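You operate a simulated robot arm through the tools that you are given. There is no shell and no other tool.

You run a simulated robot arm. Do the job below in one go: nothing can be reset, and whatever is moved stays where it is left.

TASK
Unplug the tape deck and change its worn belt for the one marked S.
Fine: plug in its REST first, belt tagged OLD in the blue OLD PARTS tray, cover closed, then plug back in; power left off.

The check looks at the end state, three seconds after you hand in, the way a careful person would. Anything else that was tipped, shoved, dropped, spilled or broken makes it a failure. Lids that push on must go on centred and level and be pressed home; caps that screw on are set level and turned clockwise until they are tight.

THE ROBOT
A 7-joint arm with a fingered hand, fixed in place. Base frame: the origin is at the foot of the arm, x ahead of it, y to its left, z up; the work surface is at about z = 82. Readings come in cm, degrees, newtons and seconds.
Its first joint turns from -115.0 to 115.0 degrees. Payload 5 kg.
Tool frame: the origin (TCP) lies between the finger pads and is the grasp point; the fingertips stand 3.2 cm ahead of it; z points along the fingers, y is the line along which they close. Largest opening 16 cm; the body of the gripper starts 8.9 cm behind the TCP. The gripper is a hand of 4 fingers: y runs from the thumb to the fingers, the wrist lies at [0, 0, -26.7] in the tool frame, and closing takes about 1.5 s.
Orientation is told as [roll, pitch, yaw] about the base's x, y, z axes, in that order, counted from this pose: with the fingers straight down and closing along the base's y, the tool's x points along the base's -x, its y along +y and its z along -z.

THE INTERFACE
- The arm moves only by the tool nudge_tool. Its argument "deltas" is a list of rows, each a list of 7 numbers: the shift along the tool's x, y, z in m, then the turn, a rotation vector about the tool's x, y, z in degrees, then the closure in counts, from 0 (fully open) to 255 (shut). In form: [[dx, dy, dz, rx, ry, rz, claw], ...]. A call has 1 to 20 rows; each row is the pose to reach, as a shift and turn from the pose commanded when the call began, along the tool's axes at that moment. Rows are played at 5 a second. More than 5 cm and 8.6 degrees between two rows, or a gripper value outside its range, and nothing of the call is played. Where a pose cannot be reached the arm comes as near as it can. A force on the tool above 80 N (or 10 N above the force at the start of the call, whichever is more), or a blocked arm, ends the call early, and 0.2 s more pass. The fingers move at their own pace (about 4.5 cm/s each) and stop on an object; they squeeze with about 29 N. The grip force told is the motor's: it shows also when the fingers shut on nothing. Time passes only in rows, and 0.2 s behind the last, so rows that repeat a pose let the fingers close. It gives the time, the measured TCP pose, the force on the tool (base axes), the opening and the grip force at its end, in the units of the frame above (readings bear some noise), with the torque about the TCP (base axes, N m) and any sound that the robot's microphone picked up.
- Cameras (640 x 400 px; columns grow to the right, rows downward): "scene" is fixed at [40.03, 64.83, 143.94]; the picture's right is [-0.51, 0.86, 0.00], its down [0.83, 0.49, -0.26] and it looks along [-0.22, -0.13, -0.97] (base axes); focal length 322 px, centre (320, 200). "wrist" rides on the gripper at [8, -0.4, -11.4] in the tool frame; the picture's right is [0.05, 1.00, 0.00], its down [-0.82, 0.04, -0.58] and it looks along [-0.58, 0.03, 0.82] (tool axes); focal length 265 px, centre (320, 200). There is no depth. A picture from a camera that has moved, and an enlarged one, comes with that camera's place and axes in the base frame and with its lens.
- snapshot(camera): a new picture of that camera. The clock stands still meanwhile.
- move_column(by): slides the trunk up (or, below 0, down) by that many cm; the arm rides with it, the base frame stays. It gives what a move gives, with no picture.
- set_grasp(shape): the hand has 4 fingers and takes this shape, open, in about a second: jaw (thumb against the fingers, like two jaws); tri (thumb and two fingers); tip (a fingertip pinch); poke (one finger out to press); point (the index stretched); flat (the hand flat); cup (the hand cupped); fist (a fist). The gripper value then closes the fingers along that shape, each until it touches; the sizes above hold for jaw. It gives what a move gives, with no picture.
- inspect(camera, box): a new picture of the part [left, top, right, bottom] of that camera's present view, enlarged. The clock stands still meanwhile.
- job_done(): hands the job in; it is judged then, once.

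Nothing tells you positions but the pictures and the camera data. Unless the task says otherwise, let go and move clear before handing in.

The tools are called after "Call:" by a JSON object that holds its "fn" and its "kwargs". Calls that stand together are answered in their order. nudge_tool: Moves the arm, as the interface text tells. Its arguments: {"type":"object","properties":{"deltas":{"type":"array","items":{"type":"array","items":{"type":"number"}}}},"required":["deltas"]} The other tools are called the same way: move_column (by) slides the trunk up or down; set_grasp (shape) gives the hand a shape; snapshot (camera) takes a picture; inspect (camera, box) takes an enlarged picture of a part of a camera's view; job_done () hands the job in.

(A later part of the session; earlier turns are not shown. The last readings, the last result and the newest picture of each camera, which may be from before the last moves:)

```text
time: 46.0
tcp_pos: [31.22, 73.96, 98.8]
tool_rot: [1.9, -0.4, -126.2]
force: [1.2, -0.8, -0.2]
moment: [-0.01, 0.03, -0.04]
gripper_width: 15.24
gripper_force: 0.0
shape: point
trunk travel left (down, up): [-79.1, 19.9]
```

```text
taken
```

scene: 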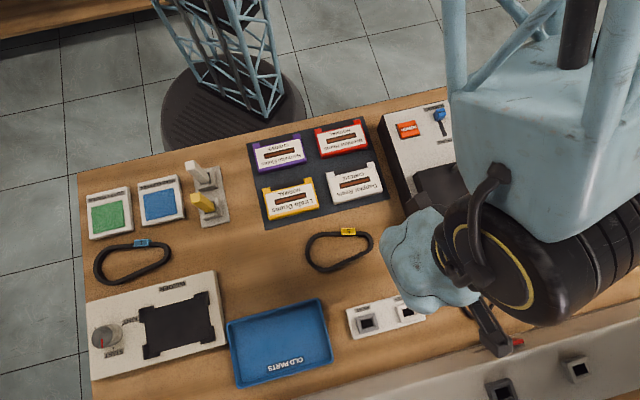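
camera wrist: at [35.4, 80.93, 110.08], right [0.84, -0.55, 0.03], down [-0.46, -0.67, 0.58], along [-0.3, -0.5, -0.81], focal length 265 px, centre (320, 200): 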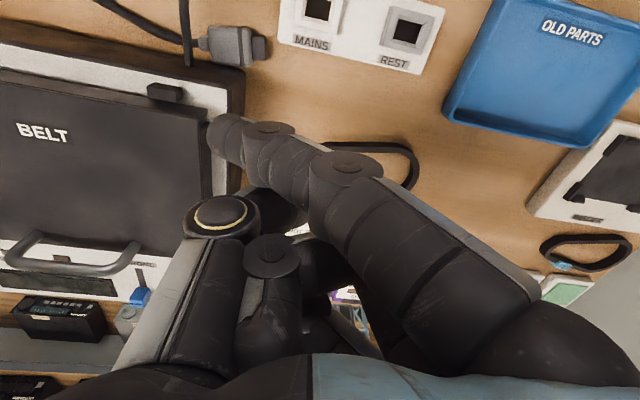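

Call:
{"fn": "nudge_tool", "kwargs": {"deltas": [[0, 0, 0.03, 0, 0, 0, 0], [0, 0.001, 0.06, 0, 0, 0, 0], [0, 0.002, 0.085, 0, 0, 0, 0], [0, 0.002, 0.085, 0, 0, 0, 0]]}}

Call:
{"fn": "snapshot", "kwargs": {"camera": "wrist"}}

Call:
{"fn": "inspect", "kwargs": {"camera": "scene", "box": [380, 230, 540, 340]}}

```text
time: 47.0
tcp_pos: [31.59, 73.61, 90.27]
tool_rot: [1.8, -0.5, -125.9]
force: [0.6, 0.1, 0.9]
moment: [0.02, 0.0, 0.01]
gripper_width: 15.21
gripper_force: 0.1
shape: point
trunk travel left (down, up): [-79.1, 19.9]
```

```text
taken
camera wrist: at [35.81, 80.61, 101.57], right [0.84, -0.54, 0.03], down [-0.46, -0.67, 0.58], along [-0.3, -0.5, -0.81], focal length 265 px, centre (320, 200)
```

wrist: 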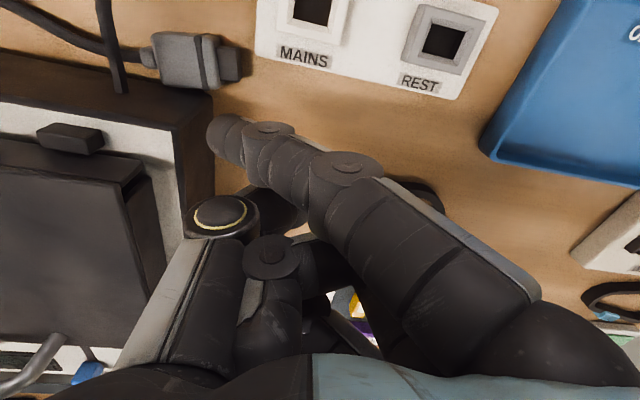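

```text
3.64 times, centred on (460, 285) of scene
camera zoom: at [40.03, 64.83, 143.94], right [-0.51, 0.86, 0.0], down [0.83, 0.49, -0.26], along [-0.22, -0.13, -0.97], focal length 1170 px, centre (-189, -109)
```

zoom: 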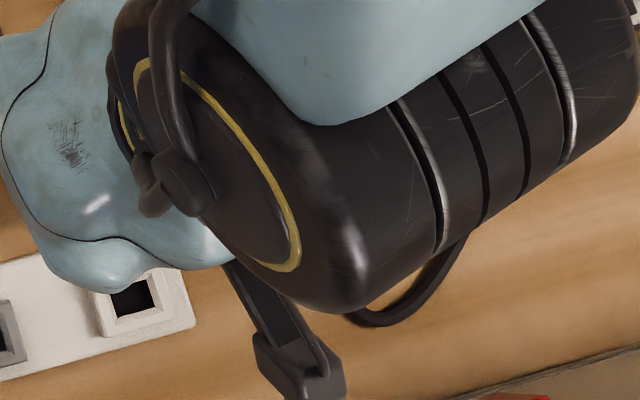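

Call:
{"fn": "nudge_tool", "kwargs": {"deltas": [[0, -0.005, 0.012, 0, 0, 0, 0], [0, -0.0055, 0.025, 0, 0, 0, 0], [0, -0.0055, 0.036, 0, 0, 0, 0], [0, -0.0055, 0.044, 0, 0, 0, 0], [0, -0.0055, 0.044, 0, 0, 0, 0]]}}

Call:
{"fn": "snapshot", "kwargs": {"camera": "wrist"}}

```text
time: 48.2
tcp_pos: [31.33, 73.82, 85.97]
tool_rot: [1.9, -0.5, -126.1]
force: [0.7, 0.2, 0.2]
moment: [-0.03, -0.01, 0.04]
gripper_width: 15.23
gripper_force: 0.1
shape: point
trunk travel left (down, up): [-79.1, 19.9]
```

```text
taken
camera wrist: at [35.45, 80.83, 97.25], right [0.84, -0.54, 0.03], down [-0.46, -0.67, 0.58], along [-0.3, -0.5, -0.81], focal length 265 px, centre (320, 200)
```

wrist: 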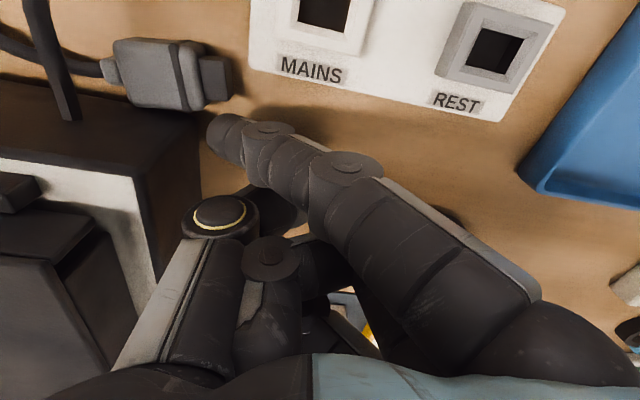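

Call:
{"fn": "nudge_tool", "kwargs": {"deltas": [[0, 0, 0.004, 0, 0, 0, 0], [0, 0, 0.008, 0, 0, 0, 0], [0.006, 0, 0.008, 0, 0, 0, 0], [0.012, 0, 0.008, 0, 0, 0, 0], [0.018, 0, 0.008, 0, 0, 0, 0], [0.024, 0, 0.008, 0, 0, 0, 0], [0.024, 0, 0.008, 0, 0, 0, 0]]}}

Call:
{"fn": "snapshot", "kwargs": {"camera": "wrist"}}

```text
time: 49.8
tcp_pos: [32.7, 75.59, 85.09]
tool_rot: [1.9, -0.5, -126.0]
force: [-0.6, 0.0, 0.0]
moment: [-0.04, 0.01, -0.03]
gripper_width: 15.25
gripper_force: 0.0
shape: point
trunk travel left (down, up): [-79.1, 19.9]
```

```text
taken
camera wrist: at [36.82, 82.67, 96.36], right [0.84, -0.54, 0.03], down [-0.46, -0.67, 0.59], along [-0.3, -0.51, -0.81], focal length 265 px, centre (320, 200)
```

wrist: 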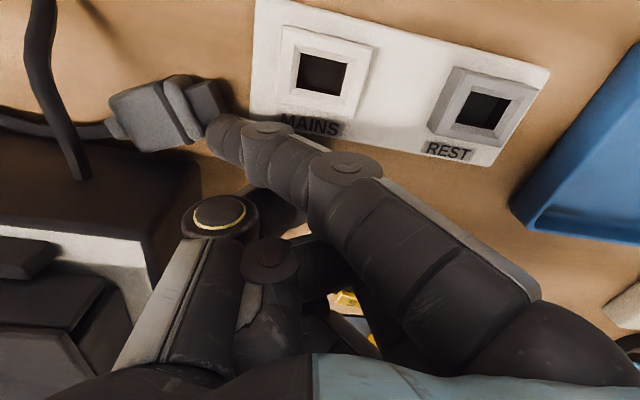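

Call:
{"fn": "nudge_tool", "kwargs": {"deltas": [[0.006, 0, 0, 0, 0, 0, 0], [0.012, 0, 0, 0, 0, 0, 0], [0.018, 0, 0, 0, 0, 0, 0], [0.018, 0, 0, 0, 0, 0, 0]]}}

Call:
{"fn": "snapshot", "kwargs": {"camera": "wrist"}}

```text
time: 50.8
tcp_pos: [33.68, 77.01, 84.98]
tool_rot: [1.9, -0.6, -125.9]
force: [-4.8, -4.3, 1.3]
moment: [-0.04, 0.09, -0.02]
gripper_width: 15.22
gripper_force: 0.1
shape: point
trunk travel left (down, up): [-79.1, 19.9]
```

```text
taken
camera wrist: at [37.82, 84.07, 96.24], right [0.84, -0.54, 0.03], down [-0.46, -0.67, 0.59], along [-0.3, -0.51, -0.81], focal length 265 px, centre (320, 200)
```

wrist: 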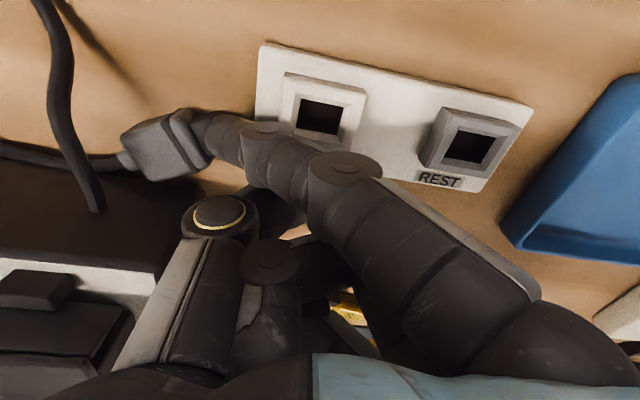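

The strip looks slightly turned – the finger may have pushed it. I'll back off at once and compare.

Call:
{"fn": "nudge_tool", "kwargs": {"deltas": [[-0.01, 0, 0, 0, 0, 0, 0], [-0.02, 0, -0.01, 0, 0, 0, 0], [-0.03, 0, -0.04, 0, 0, 0, 0], [-0.06, 0, -0.08, 0, 0, 0, 0], [-0.1, 0, -0.12, 0, 0, 0, 0], [-0.14, 0, -0.14, 0, 0, 0, 0], [-0.14, 0, -0.14, 0, 0, 0, 0]]}}

Call:
{"fn": "snapshot", "kwargs": {"camera": "scene"}}

Call:
{"fn": "snapshot", "kwargs": {"camera": "wrist"}}

```text
refused: row 5 steps farther than a row can; nothing moved
```

```text
taken
```

scene: 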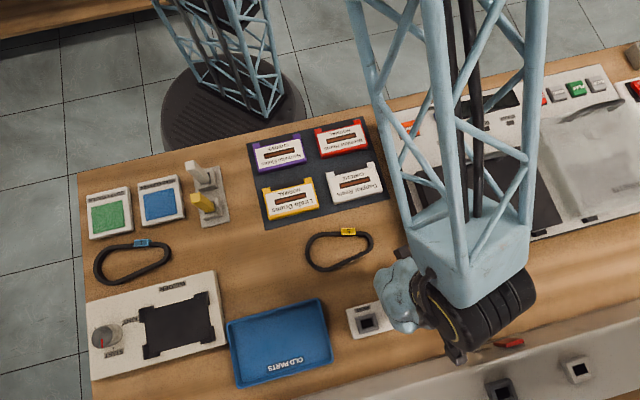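

```text
taken
camera wrist: at [37.82, 84.07, 96.24], right [0.84, -0.54, 0.03], down [-0.46, -0.67, 0.59], along [-0.3, -0.51, -0.81], focal length 265 px, centre (320, 200)
```

wrist: 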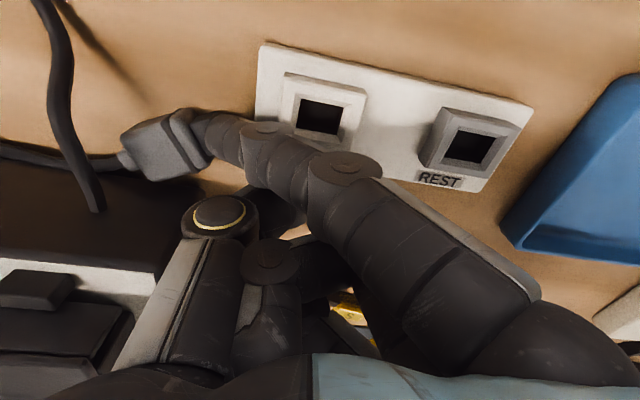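

Call:
{"fn": "nudge_tool", "kwargs": {"deltas": [[-0.01, 0, 0, 0, 0, 0, 0], [-0.02, 0, -0.01, 0, 0, 0, 0], [-0.03, 0, -0.04, 0, 0, 0, 0], [-0.05, 0, -0.075, 0, 0, 0, 0], [-0.08, 0, -0.11, 0, 0, 0, 0], [-0.12, 0, -0.13, 0, 0, 0, 0], [-0.16, 0, -0.14, 0, 0, 0, 0], [-0.16, 0, -0.14, 0, 0, 0, 0]]}}

Call:
{"fn": "snapshot", "kwargs": {"camera": "scene"}}

Call:
{"fn": "snapshot", "kwargs": {"camera": "wrist"}}

```text
time: 52.6
tcp_pos: [24.01, 64.41, 99.33]
tool_rot: [1.9, -0.4, -126.0]
force: [1.0, 0.3, 0.8]
moment: [-0.06, 0.04, 0.01]
gripper_width: 15.2
gripper_force: 0.0
shape: point
trunk travel left (down, up): [-79.1, 19.9]
```

```text
taken
```

scene: 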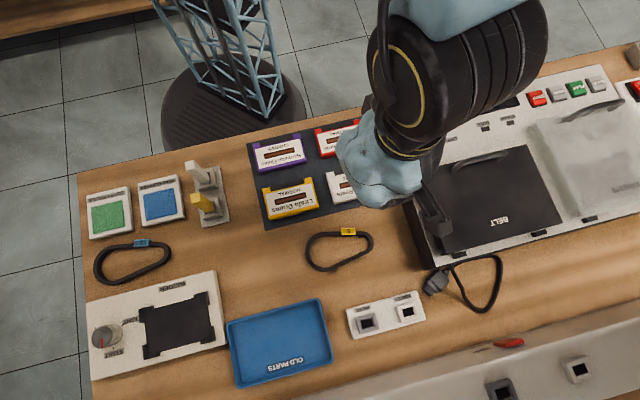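

```text
taken
camera wrist: at [28.18, 71.42, 110.52], right [0.84, -0.55, 0.03], down [-0.46, -0.67, 0.59], along [-0.3, -0.51, -0.81], focal length 265 px, centre (320, 200)
```

wrist: 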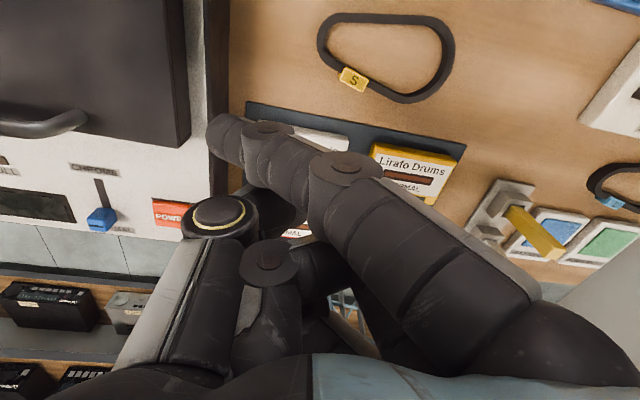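

Call:
{"fn": "inspect", "kwargs": {"camera": "scene", "box": [320, 220, 640, 400]}}

Call:
{"fn": "inspect", "kwargs": {"camera": "scene", "box": [400, 240, 520, 320]}}

```text
2.00 times, centred on (480, 310) of scene
camera zoom: at [40.03, 64.83, 143.94], right [-0.51, 0.86, 0.0], down [0.83, 0.49, -0.26], along [-0.22, -0.13, -0.97], focal length 643 px, centre (0, -20)
```

zoom: 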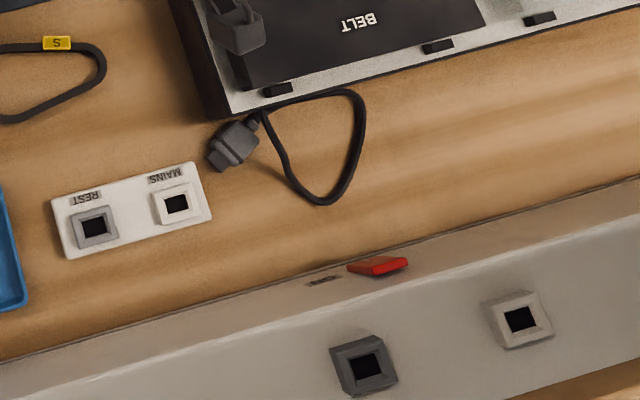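

```text
5.00 times, centred on (460, 280) of scene
camera zoom: at [40.03, 64.83, 143.94], right [-0.51, 0.86, 0.0], down [0.83, 0.49, -0.26], along [-0.22, -0.13, -0.97], focal length 1608 px, centre (-380, -200)
```

zoom: 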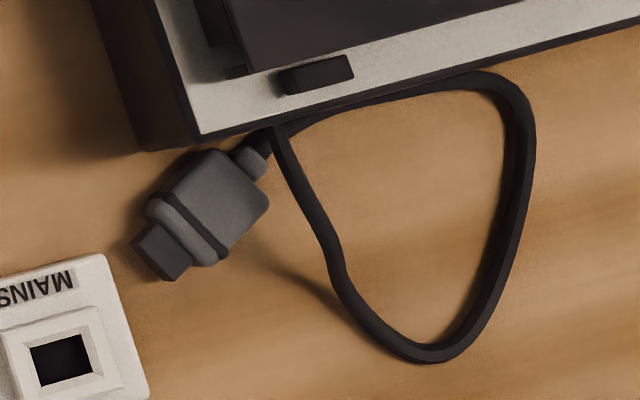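

The strip is exactly where it was, and the plug has swung clear of the deck: centre about (28.5, 83.0), axis 161°. I'll switch to jaw, and go above it with the closing axis across it.

Call:
{"fn": "set_grasp", "kwargs": {"shape": "jaw"}}

Call:
{"fn": "nudge_tool", "kwargs": {"deltas": [[0.0138, -0.005, 0, 0, 0, -8.2, 60], [0.0276, -0.01, 0, 0, 0, -16.4, 120], [0.0414, -0.015, 0, 0, 0, -24.7, 180], [0.0552, -0.02, 0, 0, 0, -33, 180], [0.069, -0.025, 0, 0, 0, -41.2, 180], [0.0828, -0.03, 0, 0, 0, -49.4, 180], [0.0966, -0.035, 0, 0, 0, -57.6, 180], [0.1104, -0.04, 0, 0, 0, -65.8, 180], [0.1242, -0.045, 0, 0, 0, -74, 180], [0.138, -0.05, 0, 0, 0, -82.3, 180], [0.1518, -0.055, 0, 0, 0, -90.5, 180], [0.1656, -0.06, 0.005, 0, 0, -98.7, 180], [0.179, -0.065, 0.01, 0, 0, -107, 180], [0.179, -0.065, 0.01, 0, 0, -107, 180]]}}

Call:
{"fn": "snapshot", "kwargs": {"camera": "wrist"}}

Call:
{"fn": "inspect", "kwargs": {"camera": "scene", "box": [380, 230, 540, 340]}}

```text
time: 53.5
tcp_pos: [24.02, 64.37, 99.28]
tool_rot: [1.9, -0.5, -126.0]
force: [0.0, 0.8, -0.1]
moment: [0.04, -0.02, -0.04]
gripper_width: 15.98
gripper_force: 0.1
shape: jaw
trunk travel left (down, up): [-79.1, 19.9]
```

```text
time: 56.5
tcp_pos: [29.33, 82.84, 97.79]
tool_rot: [-1.0, -1.8, -18.9]
force: [-0.4, 0.4, 0.4]
moment: [0.01, 0.03, 0.02]
gripper_width: 4.76
gripper_force: 0.1
shape: jaw
trunk travel left (down, up): [-79.1, 19.9]
```

```text
taken
camera wrist: at [21.42, 85.37, 108.94], right [0.27, 0.96, -0.02], down [0.77, -0.21, 0.6], along [0.57, -0.18, -0.8], focal length 265 px, centre (320, 200)
```

wrist: 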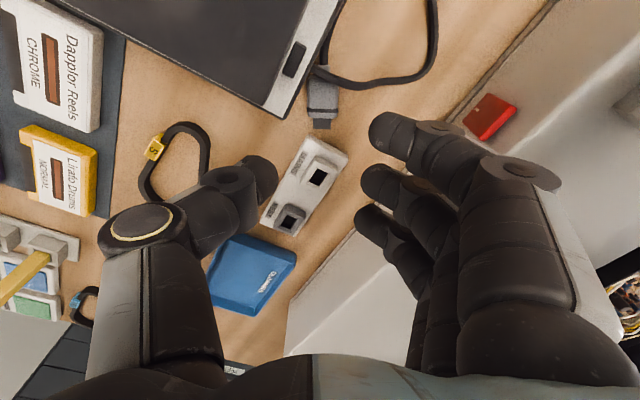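

```text
3.64 times, centred on (460, 285) of scene
camera zoom: at [40.03, 64.83, 143.94], right [-0.51, 0.86, 0.0], down [0.83, 0.49, -0.26], along [-0.22, -0.13, -0.97], focal length 1170 px, centre (-189, -109)
```

zoom: 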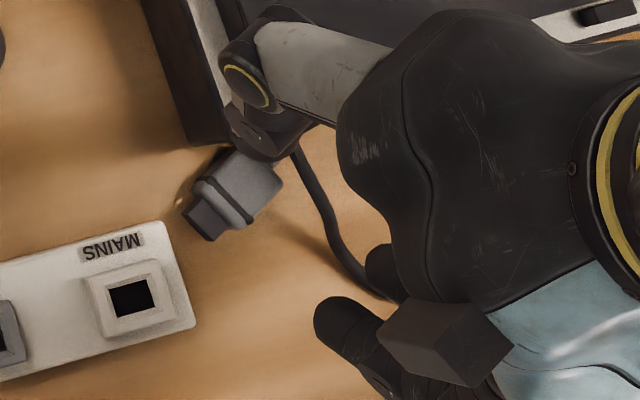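

Call:
{"fn": "inspect", "kwargs": {"camera": "wrist", "box": [260, 40, 420, 140]}}

```text
4.00 times, centred on (340, 90) of wrist
camera zoom: at [21.42, 85.37, 108.94], right [0.27, 0.96, -0.02], down [0.77, -0.21, 0.6], along [0.57, -0.18, -0.8], focal length 1062 px, centre (240, 640)
```

zoom: 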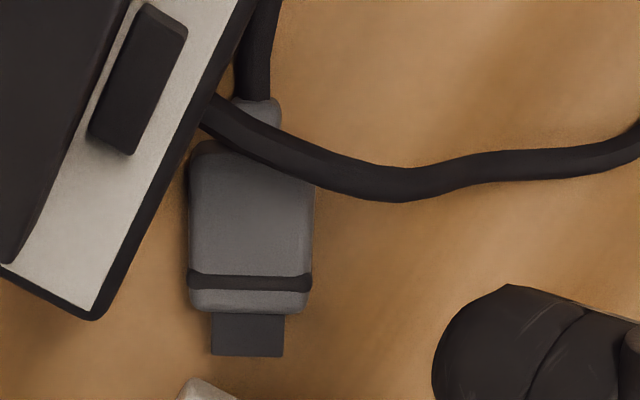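

Plug is exactly aligned with the hand. I level the small tilt and descend around it.

Call:
{"fn": "nudge_tool", "kwargs": {"deltas": [[0.002, 0, 0.0, -0.36, 2.03, 0, 180], [0.002, 0, 0.03, -0.36, 2.03, 0, 180], [0.002, 0, 0.06, -0.36, 2.03, 0, 180], [0.002, 0, 0.085, -0.36, 2.03, 0, 180], [0.002, 0, 0.1, -0.36, 2.03, 0, 180], [0.002, 0, 0.1, -0.36, 2.03, 0, 180]]}}

Call:
{"fn": "snapshot", "kwargs": {"camera": "wrist"}}

Call:
{"fn": "inspect", "kwargs": {"camera": "wrist", "box": [240, 80, 440, 240]}}

```text
time: 57.9
tcp_pos: [29.39, 82.7, 87.67]
tool_rot: [-0.6, 0.5, -19.0]
force: [3.7, -4.0, 1.8]
moment: [-0.12, -0.02, 0.16]
gripper_width: 4.85
gripper_force: 0.1
shape: jaw
trunk travel left (down, up): [-79.1, 19.9]
```

```text
taken
camera wrist: at [21.83, 84.98, 99.11], right [0.28, 0.96, -0.01], down [0.79, -0.22, 0.57], along [0.55, -0.17, -0.82], focal length 265 px, centre (320, 200)
```

wrist: 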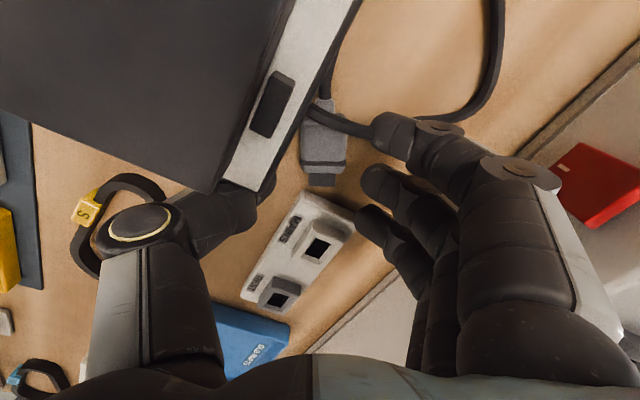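

```text
2.50 times, centred on (340, 160) of wrist
camera zoom: at [21.83, 84.98, 99.11], right [0.28, 0.96, -0.01], down [0.79, -0.22, 0.57], along [0.55, -0.17, -0.82], focal length 664 px, centre (270, 300)
```

zoom: 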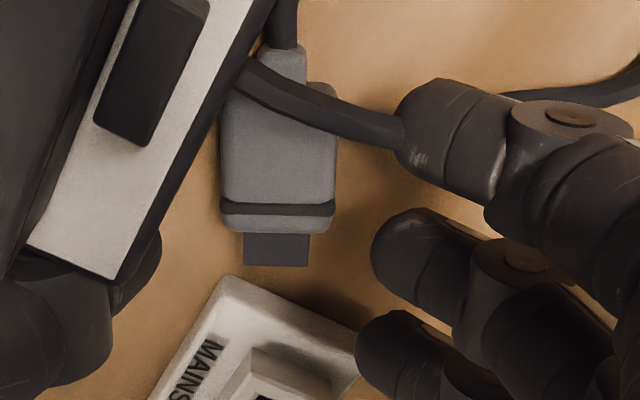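

Call:
{"fn": "nudge_tool", "kwargs": {"deltas": [[-0.005, 0.001, 0, 0, 0, 0, 180], [-0.006, 0.002, 0.008, 0, 0, 0, 180], [-0.006, 0.002, 0.015, 0, 0, 0, 180], [-0.006, 0.002, 0.02, 0, 0, 0, 180], [-0.006, 0.002, 0.02, 0, 0, 0, 180]]}}

Call:
{"fn": "inspect", "kwargs": {"camera": "wrist", "box": [220, 80, 460, 280]}}

```text
time: 59.1
tcp_pos: [29.95, 82.52, 85.97]
tool_rot: [-0.6, 0.5, -19.0]
force: [-0.7, 0.0, 0.4]
moment: [0.01, -0.05, -0.02]
gripper_width: 4.74
gripper_force: 0.0
shape: jaw
trunk travel left (down, up): [-79.1, 19.9]
```

```text
2.00 times, centred on (340, 180) of wrist
camera zoom: at [22.42, 84.88, 97.25], right [0.28, 0.96, -0.01], down [0.79, -0.22, 0.57], along [0.55, -0.17, -0.82], focal length 531 px, centre (280, 240)
```

zoom: 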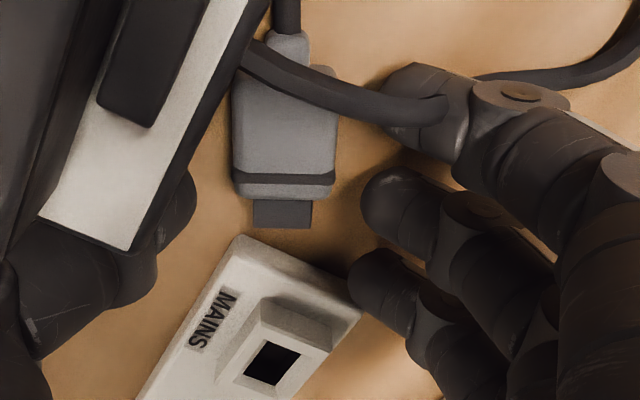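

Finger alignment is slightly too far toward the prong. I'll narrow the hand to just over plug width, then shift toward the body.

Call:
{"fn": "nudge_tool", "kwargs": {"deltas": [[0, 0.001, 0, 0, 0, 0, 190], [0, 0.001, 0, 0, 0, 0, 198], [0, 0.001, 0, 0, 0, 0, 202], [0.004, 0.001, 0, 0, 0, 0, 202], [0.008, 0.001, 0, 0, 0, 0, 202], [0.008, 0.001, 0, 0, 0, 0, 202]]}}

Call:
{"fn": "inspect", "kwargs": {"camera": "wrist", "box": [220, 80, 460, 280]}}

```text
time: 60.5
tcp_pos: [29.69, 82.91, 85.72]
tool_rot: [-0.6, 0.2, -19.1]
force: [25.2, -9.6, 0.6]
moment: [-0.14, -0.38, 0.83]
gripper_width: 3.39
gripper_force: 0.1
shape: jaw
trunk travel left (down, up): [-79.1, 19.9]
```

```text
2.00 times, centred on (340, 180) of wrist
camera zoom: at [22.14, 85.18, 97.23], right [0.28, 0.96, -0.01], down [0.79, -0.22, 0.57], along [0.55, -0.17, -0.82], focal length 531 px, centre (280, 240)
```

zoom: 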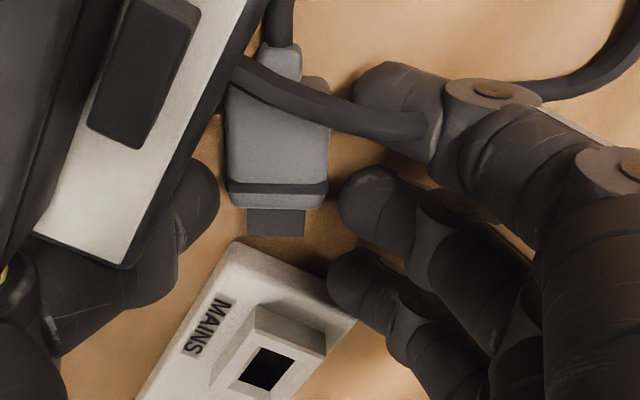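

Call:
{"fn": "nudge_tool", "kwargs": {"deltas": [[-0.005, 0, 0, 0, 0, 0, 205], [-0.005, 0, 0, 0, 0, 0, 215], [-0.005, 0, 0, 0, 0, 0, 235], [-0.005, 0, 0, 0, 0, 0, 255], [-0.005, 0, 0, 0, 0, 0, 255], [-0.005, 0, 0, 0, 0, 0, 255]]}}

Call:
{"fn": "inspect", "kwargs": {"camera": "wrist", "box": [220, 80, 460, 280]}}

```text
time: 61.9
tcp_pos: [29.89, 82.8, 85.78]
tool_rot: [-0.6, 0.3, -19.1]
force: [14.9, -5.5, 0.3]
moment: [0.1, -0.2, 0.9]
gripper_width: 2.22
gripper_force: 28.7
shape: jaw
trunk travel left (down, up): [-79.1, 19.9]
```

```text
2.00 times, centred on (340, 180) of wrist
camera zoom: at [22.19, 85.13, 97.22], right [0.28, 0.96, -0.01], down [0.79, -0.22, 0.57], along [0.55, -0.17, -0.82], focal length 531 px, centre (280, 240)
```

zoom: 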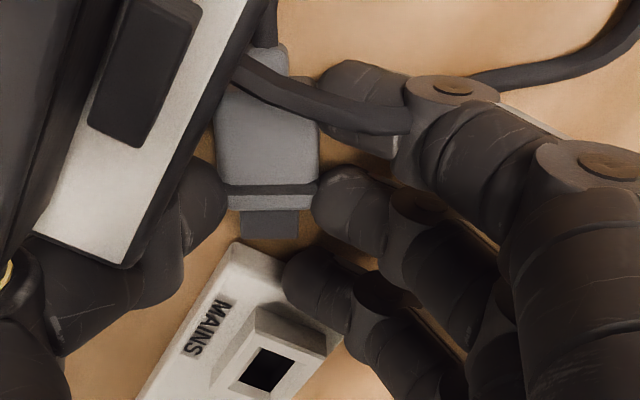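

The plug is gripped at the flange. Lifting gently.

Call:
{"fn": "nudge_tool", "kwargs": {"deltas": [[-0.003, 0.001, -0.006, 0, 0, 0, 255], [-0.006, 0.002, -0.013, 0, 0, 0, 255], [-0.008, 0.002, -0.022, 0, 0, 0, 255], [-0.008, 0.002, -0.03, 0, 0, 0, 255], [-0.008, 0.002, -0.03, 0, 0, 0, 255]]}}

Call:
{"fn": "inspect", "kwargs": {"camera": "wrist", "box": [220, 80, 460, 280]}}

Call:
{"fn": "snapshot", "kwargs": {"camera": "scene"}}

```text
time: 63.1
tcp_pos: [30.56, 82.68, 88.88]
tool_rot: [-0.6, 0.4, -19.1]
force: [0.7, 0.5, -0.5]
moment: [0.0, 0.02, 0.0]
gripper_width: 2.0
gripper_force: 28.6
shape: jaw
trunk travel left (down, up): [-79.1, 19.9]
```

```text
2.00 times, centred on (340, 180) of wrist
camera zoom: at [22.99, 85.04, 100.21], right [0.28, 0.96, -0.01], down [0.79, -0.22, 0.57], along [0.55, -0.17, -0.82], focal length 531 px, centre (280, 240)
```

zoom: 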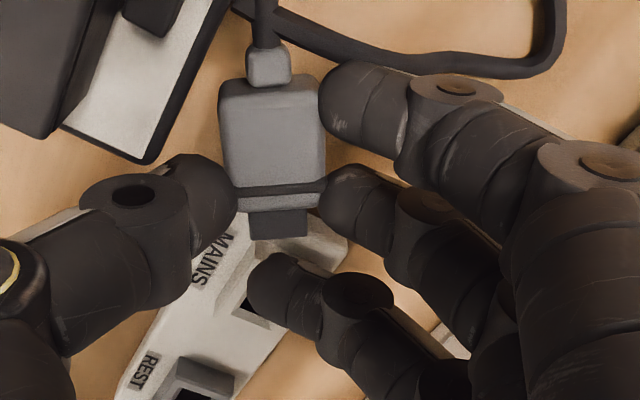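

```text
taken
```

scene: 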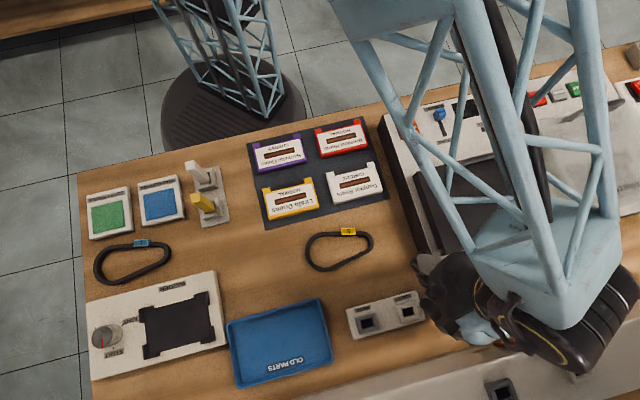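

The plug is now cleanly held. Plan: lay it in the free patch with the prong pointing to the wall, then pinch it with a leaned hand so it ends up prong-down. Carrying it there now while turning to yaw 45°.

Call:
{"fn": "nudge_tool", "kwargs": {"deltas": [[0, 0, -0.02, 0, 0, 0, 255], [0, 0, -0.036, 0, 0, 0, 255], [-0.006, -0.009, -0.036, 0, 0, -8, 255], [-0.012, -0.018, -0.036, 0, 0, -16, 255], [-0.018, -0.027, -0.036, 0, 0, -24, 255], [-0.023, -0.036, -0.036, 0, 0, -32, 255], [-0.029, -0.045, -0.036, 0, 0, -40, 255], [-0.035, -0.054, -0.036, 0, 0, -48, 255], [-0.041, -0.063, -0.036, 0, 0, -56, 255], [-0.0466, -0.0726, -0.036, 0, 0, -64, 255], [-0.0466, -0.0726, -0.036, 0, 0, -64, 255]]}}

Call:
{"fn": "snapshot", "kwargs": {"camera": "wrist"}}

Call:
{"fn": "inspect", "kwargs": {"camera": "wrist", "box": [220, 80, 460, 280]}}

Call:
{"fn": "snapshot", "kwargs": {"camera": "scene"}}

```text
time: 65.5
tcp_pos: [32.6, 74.34, 92.52]
tool_rot: [0.1, 0.7, 45.1]
force: [-0.3, 1.0, -1.3]
moment: [0.0, -0.01, 0.0]
gripper_width: 1.92
gripper_force: 29.4
shape: jaw
trunk travel left (down, up): [-79.1, 19.9]
```

```text
taken
camera wrist: at [27.37, 68.43, 103.91], right [-0.74, 0.67, 0.0], down [0.55, 0.61, 0.57], along [0.38, 0.42, -0.82], focal length 265 px, centre (320, 200)
```

wrist: 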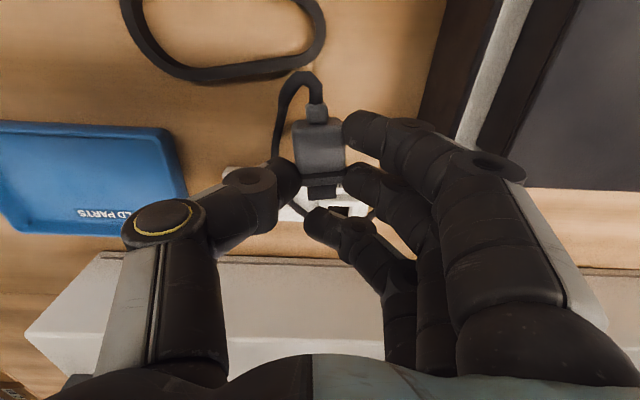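

```text
2.00 times, centred on (340, 180) of wrist
camera zoom: at [27.37, 68.43, 103.91], right [-0.74, 0.67, 0.0], down [0.55, 0.61, 0.57], along [0.38, 0.42, -0.82], focal length 531 px, centre (280, 240)
```

zoom: 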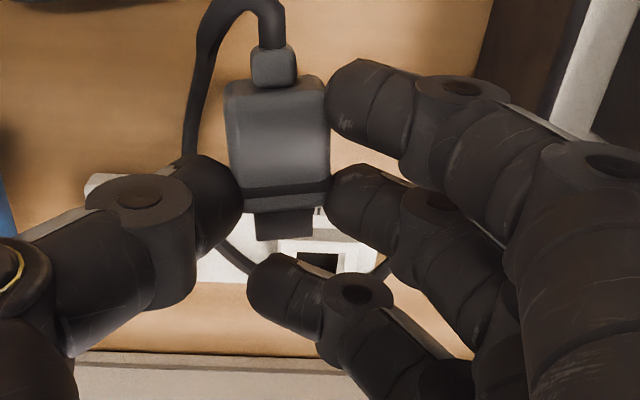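

```text
taken
```

scene: 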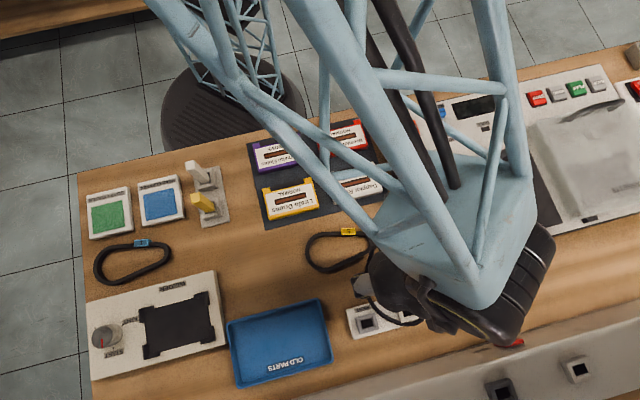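

Call:
{"fn": "nudge_tool", "kwargs": {"deltas": [[0.002, 0, 0.02, 0, 0, 0, 255], [0.003, 0, 0.04, 0, 0, 0, 255], [0.003, 0, 0.055, 0, 0, 0, 255], [0.003, 0, 0.063, 0, 0, 0, 255], [0.003, 0, 0.063, 0, 0, 0, 255]]}}

Call:
{"fn": "inspect", "kwargs": {"camera": "wrist", "box": [200, 60, 460, 280]}}

```text
time: 66.7
tcp_pos: [32.23, 74.04, 85.99]
tool_rot: [0.2, 0.7, 45.0]
force: [-0.2, 0.3, -1.1]
moment: [0.02, 0.01, 0.0]
gripper_width: 1.97
gripper_force: 29.1
shape: jaw
trunk travel left (down, up): [-79.1, 19.9]
```

```text
1.82 times, centred on (330, 170) of wrist
camera zoom: at [27.0, 68.2, 97.53], right [-0.74, 0.67, 0.0], down [0.55, 0.61, 0.57], along [0.38, 0.42, -0.82], focal length 483 px, centre (302, 254)
```

zoom: 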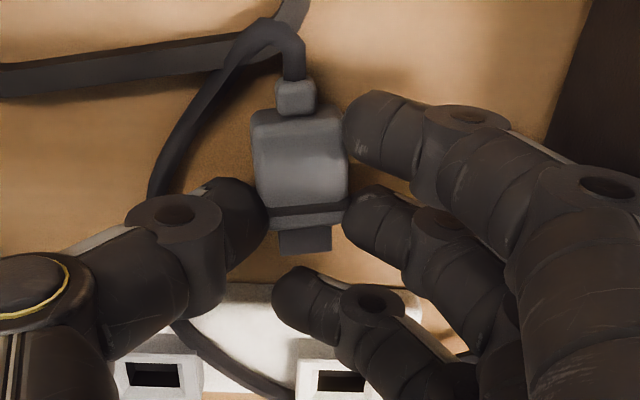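

New idea: the BELT cover's flat raised top is a good place to set the plug for a steep leaned regrasp, since the outer fingers can hang off its left edge. I'll carry the plug there (prong still toward the wall).

Call:
{"fn": "nudge_tool", "kwargs": {"deltas": [[0, 0, -0.03, 0, 0, 0, 255], [0, 0, -0.06, 0, 0, 0, 255], [0, 0, -0.1, 0, 0, 0, 255], [0, 0, -0.13, 0, 0, 0, 255], [0.01, 0.03, -0.13, 0, 0, 0, 255], [0.02, 0.06, -0.13, 0, 0, 0, 255], [0.03, 0.09, -0.13, 0, 0, 0, 255], [0.039, 0.12, -0.13, 0, 0, 0, 255], [0.039, 0.12, -0.13, 0, 0, 0, 255]]}}

Call:
{"fn": "snapshot", "kwargs": {"camera": "wrist"}}

Call:
{"fn": "snapshot", "kwargs": {"camera": "scene"}}

```text
time: 68.7
tcp_pos: [21.36, 80.0, 99.35]
tool_rot: [0.1, 0.6, 44.9]
force: [0.2, -1.0, -0.4]
moment: [0.02, -0.02, 0.01]
gripper_width: 1.93
gripper_force: 29.1
shape: jaw
trunk travel left (down, up): [-79.1, 19.9]
```

```text
taken
camera wrist: at [15.98, 74.06, 110.8], right [-0.74, 0.67, 0.0], down [0.55, 0.61, 0.57], along [0.38, 0.42, -0.82], focal length 265 px, centre (320, 200)
```

wrist: 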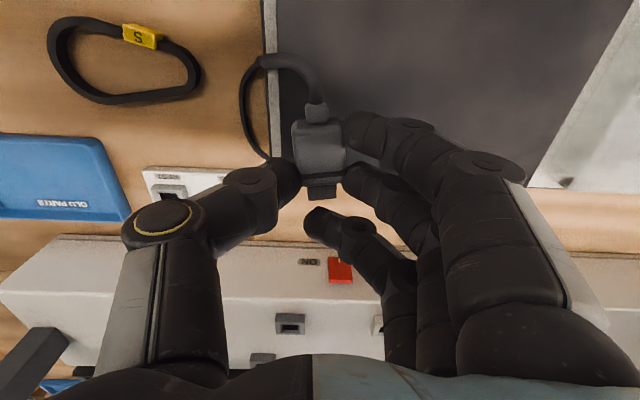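

```text
taken
```

scene: 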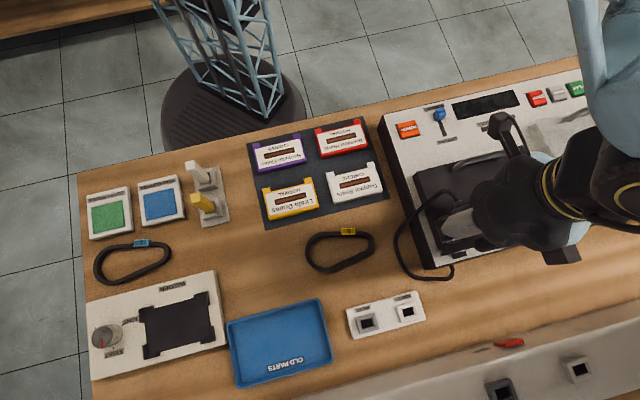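

Call:
{"fn": "nudge_tool", "kwargs": {"deltas": [[0, 0, 0.01, 0, 0, 0, 255], [0, 0, 0.02, 0, 0, 0, 255], [0, 0, 0.028, 0, 0, 0, 255], [0, 0, 0.028, 0, 0, 0, 255]]}}

Call:
{"fn": "inspect", "kwargs": {"camera": "wrist", "box": [220, 60, 460, 280]}}

```text
time: 69.7
tcp_pos: [21.28, 79.98, 96.6]
tool_rot: [0.1, 0.7, 45.0]
force: [0.1, 0.1, -0.5]
moment: [0.0, -0.01, 0.02]
gripper_width: 1.98
gripper_force: 28.8
shape: jaw
trunk travel left (down, up): [-79.1, 19.9]
```

```text
1.82 times, centred on (340, 170) of wrist
camera zoom: at [16.04, 74.09, 108.0], right [-0.74, 0.67, 0.0], down [0.55, 0.61, 0.57], along [0.38, 0.42, -0.82], focal length 483 px, centre (284, 254)
```

zoom: 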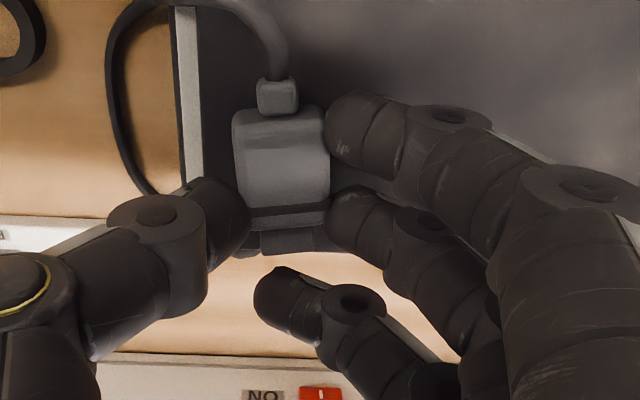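

Call:
{"fn": "nudge_tool", "kwargs": {"deltas": [[0.01, 0, 0, 0, 0, 0, 255], [0.02, 0, 0, 0, 0, 0, 255], [0.02, 0, 0.005, 0, 0, 0, 255], [0.02, 0, 0.005, 0, 0, 0, 255]]}}

Call:
{"fn": "nudge_tool", "kwargs": {"deltas": [[0, 0, 0.003, 0, 0, 0, 255], [0, 0, 0.003, 0, 0, 0, 255]]}}

Call:
{"fn": "nudge_tool", "kwargs": {"deltas": [[0, 0, 0.003, 0, 0, 0, 255], [0, 0, 0.003, 0, 0, 0, 255]]}}

```text
time: 70.7
tcp_pos: [19.83, 78.51, 96.17]
tool_rot: [0.1, 0.7, 45.1]
force: [-0.4, 0.5, -0.5]
moment: [0.01, -0.04, 0.0]
gripper_width: 1.94
gripper_force: 29.2
shape: jaw
trunk travel left (down, up): [-79.1, 19.9]
```

```text
time: 71.3
tcp_pos: [19.86, 78.61, 95.87]
tool_rot: [0.1, 0.8, 45.1]
force: [1.6, 0.2, 8.3]
moment: [0.0, 0.08, -0.03]
gripper_width: 1.95
gripper_force: 28.4
shape: jaw
trunk travel left (down, up): [-79.1, 19.9]
```

```text
time: 71.9
tcp_pos: [19.91, 78.46, 95.62]
tool_rot: [0.2, 0.6, 45.0]
force: [3.4, 2.2, 21.9]
moment: [0.05, 0.31, -0.07]
gripper_width: 2.1
gripper_force: 29.5
shape: jaw
trunk travel left (down, up): [-79.1, 19.9]
```

Contact with the cover top. I ease up slightly and release gently.

Call:
{"fn": "nudge_tool", "kwargs": {"deltas": [[0, 0, -0.004, 0, 0, 0, 245], [0, 0, -0.004, 0, 0, 0, 230], [0, 0, -0.004, 0, 0, 0, 215], [0, 0, -0.004, 0, 0, 0, 200], [0, 0, -0.004, 0, 0, 0, 185], [0, 0, -0.004, 0, 0, 0, 175], [0, 0, -0.004, 0, 0, 0, 175]]}}

Call:
{"fn": "inspect", "kwargs": {"camera": "wrist", "box": [220, 60, 460, 280]}}

```text
time: 73.5
tcp_pos: [19.83, 78.51, 95.81]
tool_rot: [0.2, 0.6, 45.0]
force: [0.5, 0.0, 0.1]
moment: [0.0, 0.0, -0.02]
gripper_width: 4.97
gripper_force: 0.0
shape: jaw
trunk travel left (down, up): [-79.1, 19.9]
```

```text
1.82 times, centred on (340, 170) of wrist
camera zoom: at [14.53, 72.67, 107.21], right [-0.74, 0.67, 0.0], down [0.55, 0.61, 0.57], along [0.38, 0.42, -0.82], focal length 483 px, centre (284, 254)
```

zoom: 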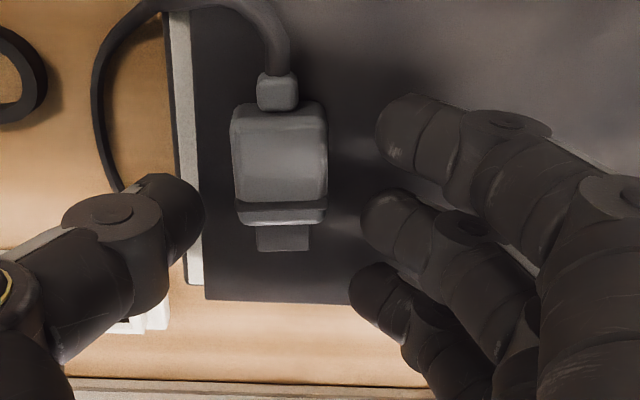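

The plug lies neatly on the cover, prong toward the wall, centre about (18.8, 77.2). I raise, switch to tip pinch, and turn the hand to yaw −135°.

Call:
{"fn": "nudge_tool", "kwargs": {"deltas": [[0, 0, -0.03, 0, 0, 0, 170], [0, 0, -0.07, 0, 0, 0, 150], [0, 0, -0.11, 0, 0, 0, 150], [0, 0, -0.11, 0, 0, 0, 150]]}}

Call:
{"fn": "set_grasp", "kwargs": {"shape": "tip"}}

Call:
{"fn": "nudge_tool", "kwargs": {"deltas": [[0, 0, 0, 0, 0, 8.5, 100], [0, 0, 0, 0, 0, 17, 170], [0, 0, 0, 0, 0, 25.5, 170], [0, 0, 0, 0, 0, 34, 170], [0, 0, 0, 0, 0, 42.5, 170], [0, 0, 0, 0, 0, 51, 170], [0, 0, 0, 0, 0, 59.5, 170], [0, 0, 0, 0, 0, 68, 170], [0, 0, 0, 0, 0, 76.5, 170], [0, 0, 0, 0, 0, 85, 170], [0, 0, 0, 0, 0, 93.5, 170], [0, 0, 0, 0, 0, 102, 170], [0, 0, 0, 0, 0, 110.5, 170], [0, 0, 0, 0, 0, 119, 170], [0, 0, 0, 0, 0, 127.5, 170], [0, 0, 0, 0, 0, 136, 170], [0, 0, 0, 0, 0, 144.5, 170], [0, 0, 0, 0, 0, 153, 170], [0, 0, 0, 0, 0, 161.5, 170], [0, 0, 0, 0, 0, 170, 170]]}}

Call:
{"fn": "snapshot", "kwargs": {"camera": "wrist"}}

Call:
{"fn": "snapshot", "kwargs": {"camera": "scene"}}

```text
time: 74.5
tcp_pos: [20.08, 78.47, 106.8]
tool_rot: [0.0, 0.8, 45.1]
force: [-0.5, 0.8, 0.2]
moment: [0.0, 0.02, -0.03]
gripper_width: 6.54
gripper_force: 0.1
shape: jaw
trunk travel left (down, up): [-79.1, 19.9]
```

```text
time: 75.4
tcp_pos: [20.09, 78.42, 106.79]
tool_rot: [0.1, 0.7, 45.0]
force: [0.5, -0.4, 0.1]
moment: [-0.02, -0.03, 0.02]
gripper_width: 15.98
gripper_force: 0.0
shape: tip
trunk travel left (down, up): [-79.1, 19.9]
```

```text
time: 79.6
tcp_pos: [19.87, 78.69, 106.69]
tool_rot: [-0.3, -0.6, -125.0]
force: [-0.4, 0.2, 0.3]
moment: [-0.01, -0.04, 0.0]
gripper_width: 5.4
gripper_force: 0.2
shape: tip
trunk travel left (down, up): [-79.1, 19.9]
```

```text
taken
camera wrist: at [24.23, 85.53, 117.98], right [0.85, -0.53, 0.0], down [-0.43, -0.69, 0.59], along [-0.32, -0.5, -0.81], focal length 265 px, centre (320, 200)
```

wrist: 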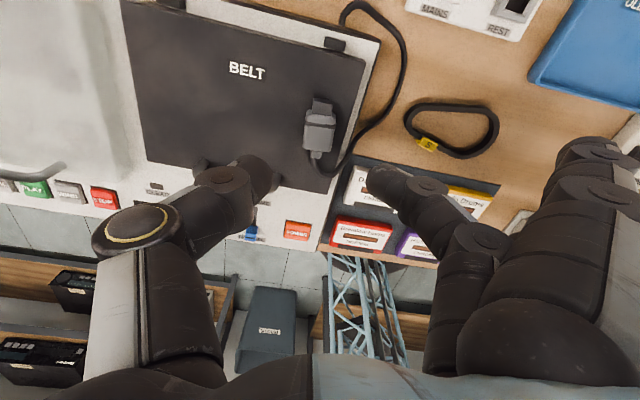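

```text
taken
```

scene: 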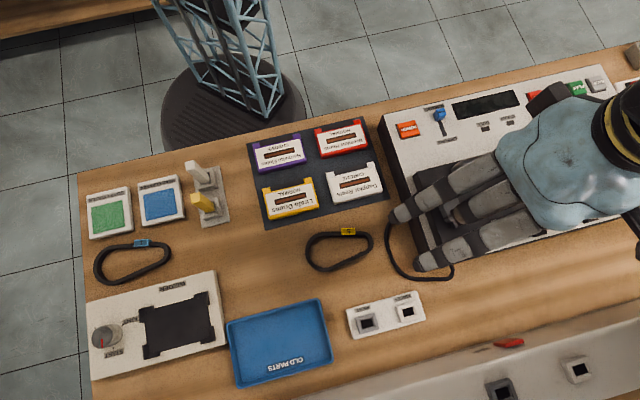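

Good view. The plug's axis is about 51°, so I set yaw −129°, move behind it, then lean the hand 70° with the fingers pointing toward the wall.

Call:
{"fn": "nudge_tool", "kwargs": {"deltas": [[-0.014, -0.001, 0.01, 0, 0, 1.3, 170], [-0.028, -0.002, 0.02, 0, 0, 2.7, 170], [-0.0427, -0.0027, 0.027, 0, 0, 4, 170], [-0.0427, -0.0027, 0.027, 0, 0, 4, 170]]}}

Call:
{"fn": "nudge_tool", "kwargs": {"deltas": [[0, 0, 0, 0, 7, 0, 170], [0, 0, 0, 0, 14, 0, 170], [0, 0, 0, 0, 21, 0, 170], [0, 0, 0, 0, 28, 0, 170], [0, 0, 0, 0, 35, 0, 170], [0, 0, 0, 0, 42, 0, 170], [0, 0, 0, 0, 49, 0, 170], [0, 0, 0, 0, 56, 0, 170], [0, 0, 0, 0, 63, 0, 170], [0, 0, 0, 0, 70, 0, 170], [0, 0, 0, 0, 70, 0, 170], [0, 0, 0, 0, 70, 0, 170]]}}

Call:
{"fn": "snapshot", "kwargs": {"camera": "wrist"}}

Call:
{"fn": "snapshot", "kwargs": {"camera": "scene"}}

```text
time: 80.6
tcp_pos: [17.09, 75.27, 104.15]
tool_rot: [-0.1, -0.8, -129.1]
force: [0.2, -0.2, 0.1]
moment: [-0.04, 0.01, -0.01]
gripper_width: 5.4
gripper_force: 0.0
shape: tip
trunk travel left (down, up): [-79.1, 19.9]
```

```text
time: 82.0
tcp_pos: [28.77, 73.41, 105.64]
tool_rot: [-1.8, 43.0, -139.1]
force: [0.4, 0.5, 0.6]
moment: [-0.01, 0.02, -0.01]
gripper_width: 5.36
gripper_force: 0.1
shape: tip
trunk travel left (down, up): [-79.1, 19.9]
stopped in row 7: the arm was blocked; the commanded pose is now the measured one
```

```text
taken
camera wrist: at [27.28, 72.18, 119.3], right [0.7, -0.72, 0.01], down [-0.71, -0.69, -0.13], along [0.11, 0.08, -0.99], focal length 265 px, centre (320, 200)
```

wrist: 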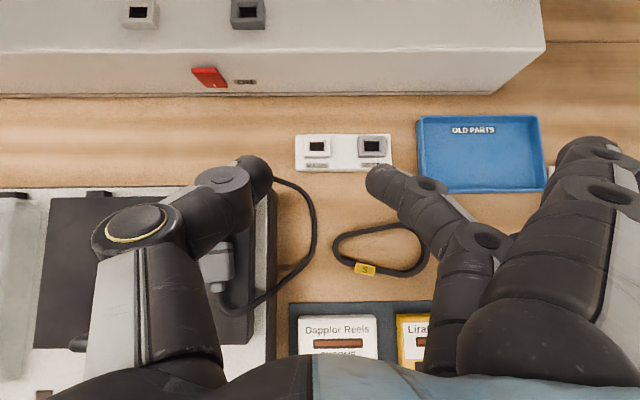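

```text
taken
```

scene: 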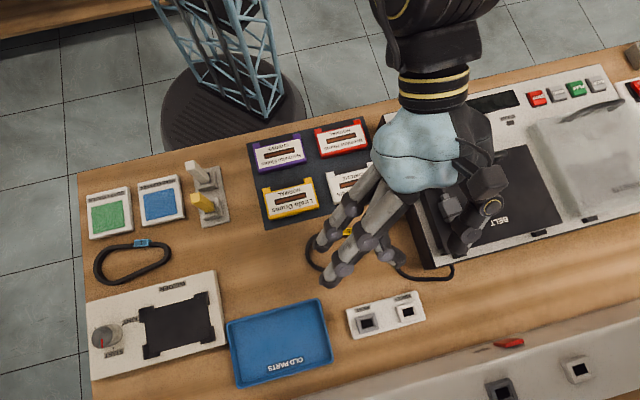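

Leaning this far hits a limit of the wrist at this trunk height. I'll return the hand upright first, then lower the trunk so the forearm lies flatter.

Call:
{"fn": "nudge_tool", "kwargs": {"deltas": [[0, 0, 0, 0, -7, 0, 170], [0, 0, 0, 0, -14, 0, 170], [0, 0, 0, 0, -21, 0, 170], [0, 0, 0, 0, -28, 0, 170], [0, 0, 0, 0, -35, 0, 170], [0, 0, 0, 0, -42, 0, 170], [0, 0, 0, 0, -42, 0, 170]]}}

Call:
{"fn": "snapshot", "kwargs": {"camera": "scene"}}

```text
time: 83.6
tcp_pos: [28.31, 73.45, 105.68]
tool_rot: [-1.2, 1.0, -137.8]
force: [0.7, 0.4, 0.6]
moment: [0.0, -0.02, -0.02]
gripper_width: 5.37
gripper_force: 0.1
shape: tip
trunk travel left (down, up): [-79.1, 19.9]
```

```text
taken
```

scene: 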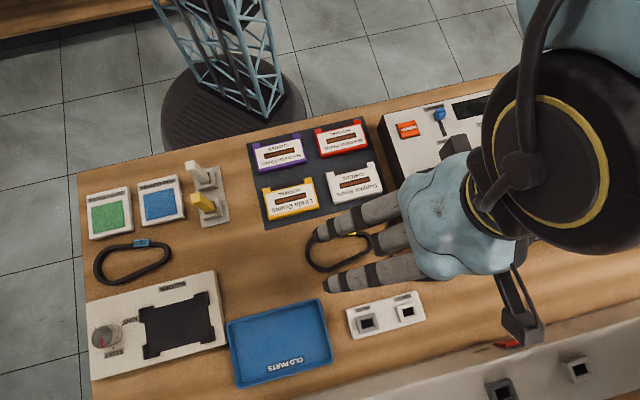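

Call:
{"fn": "nudge_tool", "kwargs": {"deltas": [[0.01, 0, -0.04, 0, 0, 0, 170], [0.0, 0, -0.08, 0, 0, 0, 170], [-0.02, 0, -0.12, 0, 0, 0, 170], [-0.04, 0, -0.16, 0, 0, 0, 170], [-0.06, 0, -0.2, 0, 0, 0, 170], [-0.06, 0, -0.2, 0, 0, 0, 170]]}}

Call:
{"fn": "move_column", "kwargs": {"by": -18}}

Call:
{"fn": "nudge_tool", "kwargs": {"deltas": [[0.0, 0, -0.04, 0, 0, 0, 170], [0.0, 0, -0.08, 0, 0, 0, 170], [0, 0, -0.12, 0, 0, 0, 170], [0, 0, -0.16, 0, 0, 0, 170], [0, 0, -0.18, 0, 0, 0, 170], [0, 0, -0.18, 0, 0, 0, 170]]}}

Call:
{"fn": "move_column", "kwargs": {"by": -15}}

Call:
{"fn": "snapshot", "kwargs": {"camera": "scene"}}

```text
time: 85.0
tcp_pos: [24.04, 69.16, 125.4]
tool_rot: [-1.2, 0.9, -137.9]
force: [0.0, 1.2, 0.3]
moment: [-0.05, 0.05, 0.0]
gripper_width: 5.33
gripper_force: 0.2
shape: tip
trunk travel left (down, up): [-79.1, 19.9]
```

```text
time: 87.0
tcp_pos: [24.0, 69.0, 107.43]
tool_rot: [-1.4, 0.9, -137.8]
force: [0.0, -0.4, -1.0]
moment: [-0.01, 0.01, -0.01]
gripper_width: 5.36
gripper_force: 0.1
shape: tip
trunk travel left (down, up): [-61.1, 37.9]
```

```text
time: 88.4
tcp_pos: [23.99, 68.45, 125.6]
tool_rot: [-1.3, 1.0, -137.9]
force: [-0.7, 0.6, 0.3]
moment: [0.0, -0.02, 0.0]
gripper_width: 5.38
gripper_force: 0.2
shape: tip
trunk travel left (down, up): [-61.1, 37.9]
```

```text
time: 90.2
tcp_pos: [23.98, 68.4, 110.52]
tool_rot: [-1.4, 1.0, -137.7]
force: [0.4, 0.2, 0.1]
moment: [0.01, 0.01, -0.01]
gripper_width: 5.38
gripper_force: 0.0
shape: tip
trunk travel left (down, up): [-46.1, 52.9]
```

```text
taken
```

scene: 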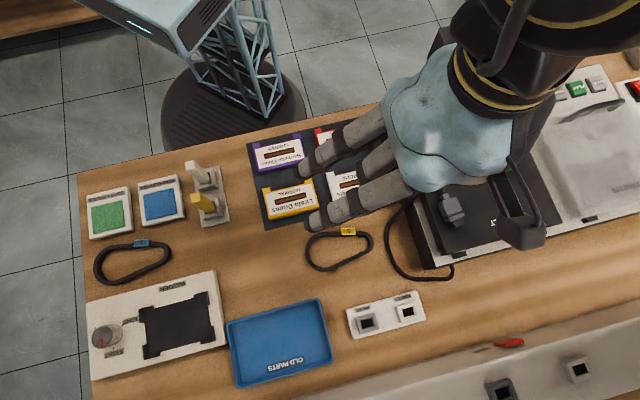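

Trunk lowered by 33 cm. Testing the lean in free space.

Call:
{"fn": "nudge_tool", "kwargs": {"deltas": [[0, 0, 0, 0, 7, 0, 170], [0, 0, 0, 0, 14, 0, 170], [0, 0, 0, 0, 21, 0, 170], [0, 0, 0, 0, 28, 0, 170], [0, 0, 0, 0, 35, 0, 170], [0, 0, 0, 0, 42, 0, 170], [0, 0, 0, 0, 42, 0, 170]]}}

Call:
{"fn": "nudge_tool", "kwargs": {"deltas": [[0, 0, 0, 0, 7, 0, 170], [0, 0, 0, 0, 14, 0, 170], [0, 0, 0, 0, 21, 0, 170], [0, 0, 0, 0, 28, 0, 170], [0, 0, 0, 0, 28, 0, 170]]}}

Call:
{"fn": "snapshot", "kwargs": {"camera": "scene"}}

Call:
{"fn": "snapshot", "kwargs": {"camera": "wrist"}}

```text
time: 91.2
tcp_pos: [37.84, 63.7, 109.07]
tool_rot: [-0.2, 28.9, -149.6]
force: [0.6, 0.2, 0.6]
moment: [0.0, -0.01, -0.02]
gripper_width: 5.32
gripper_force: 0.0
shape: tip
trunk travel left (down, up): [-46.1, 52.9]
stopped in row 5: the arm was blocked; the commanded pose is now the measured one
```

```text
time: 91.8
tcp_pos: [52.75, 53.61, 110.28]
tool_rot: [-1.6, 40.3, -165.2]
force: [-0.9, 0.1, 0.0]
moment: [-0.04, -0.03, -0.06]
gripper_width: 5.35
gripper_force: 0.1
shape: tip
trunk travel left (down, up): [-46.1, 52.9]
stopped in row 2: the arm was blocked; the commanded pose is now the measured one
```

```text
taken
```

scene: 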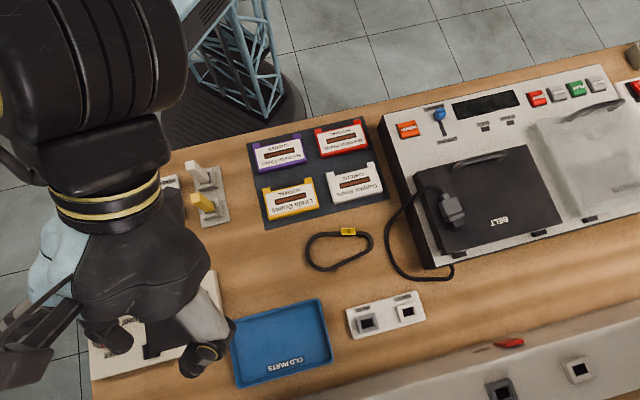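

```text
taken
camera wrist: at [51.5, 53.38, 124.13], right [0.31, -0.95, 0.01], down [-0.95, -0.31, -0.09], along [0.09, 0.02, -1.0], focal length 265 px, centre (320, 200)
```

wrist: 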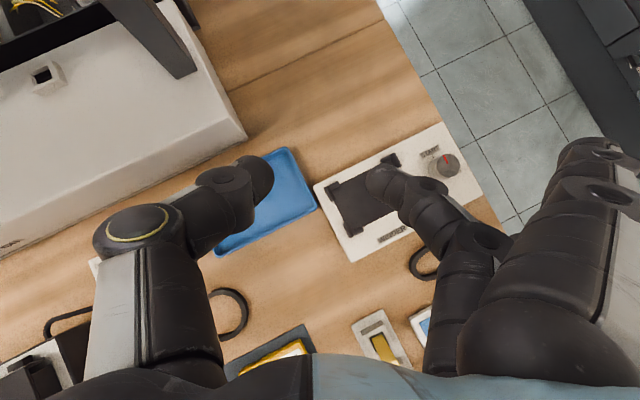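

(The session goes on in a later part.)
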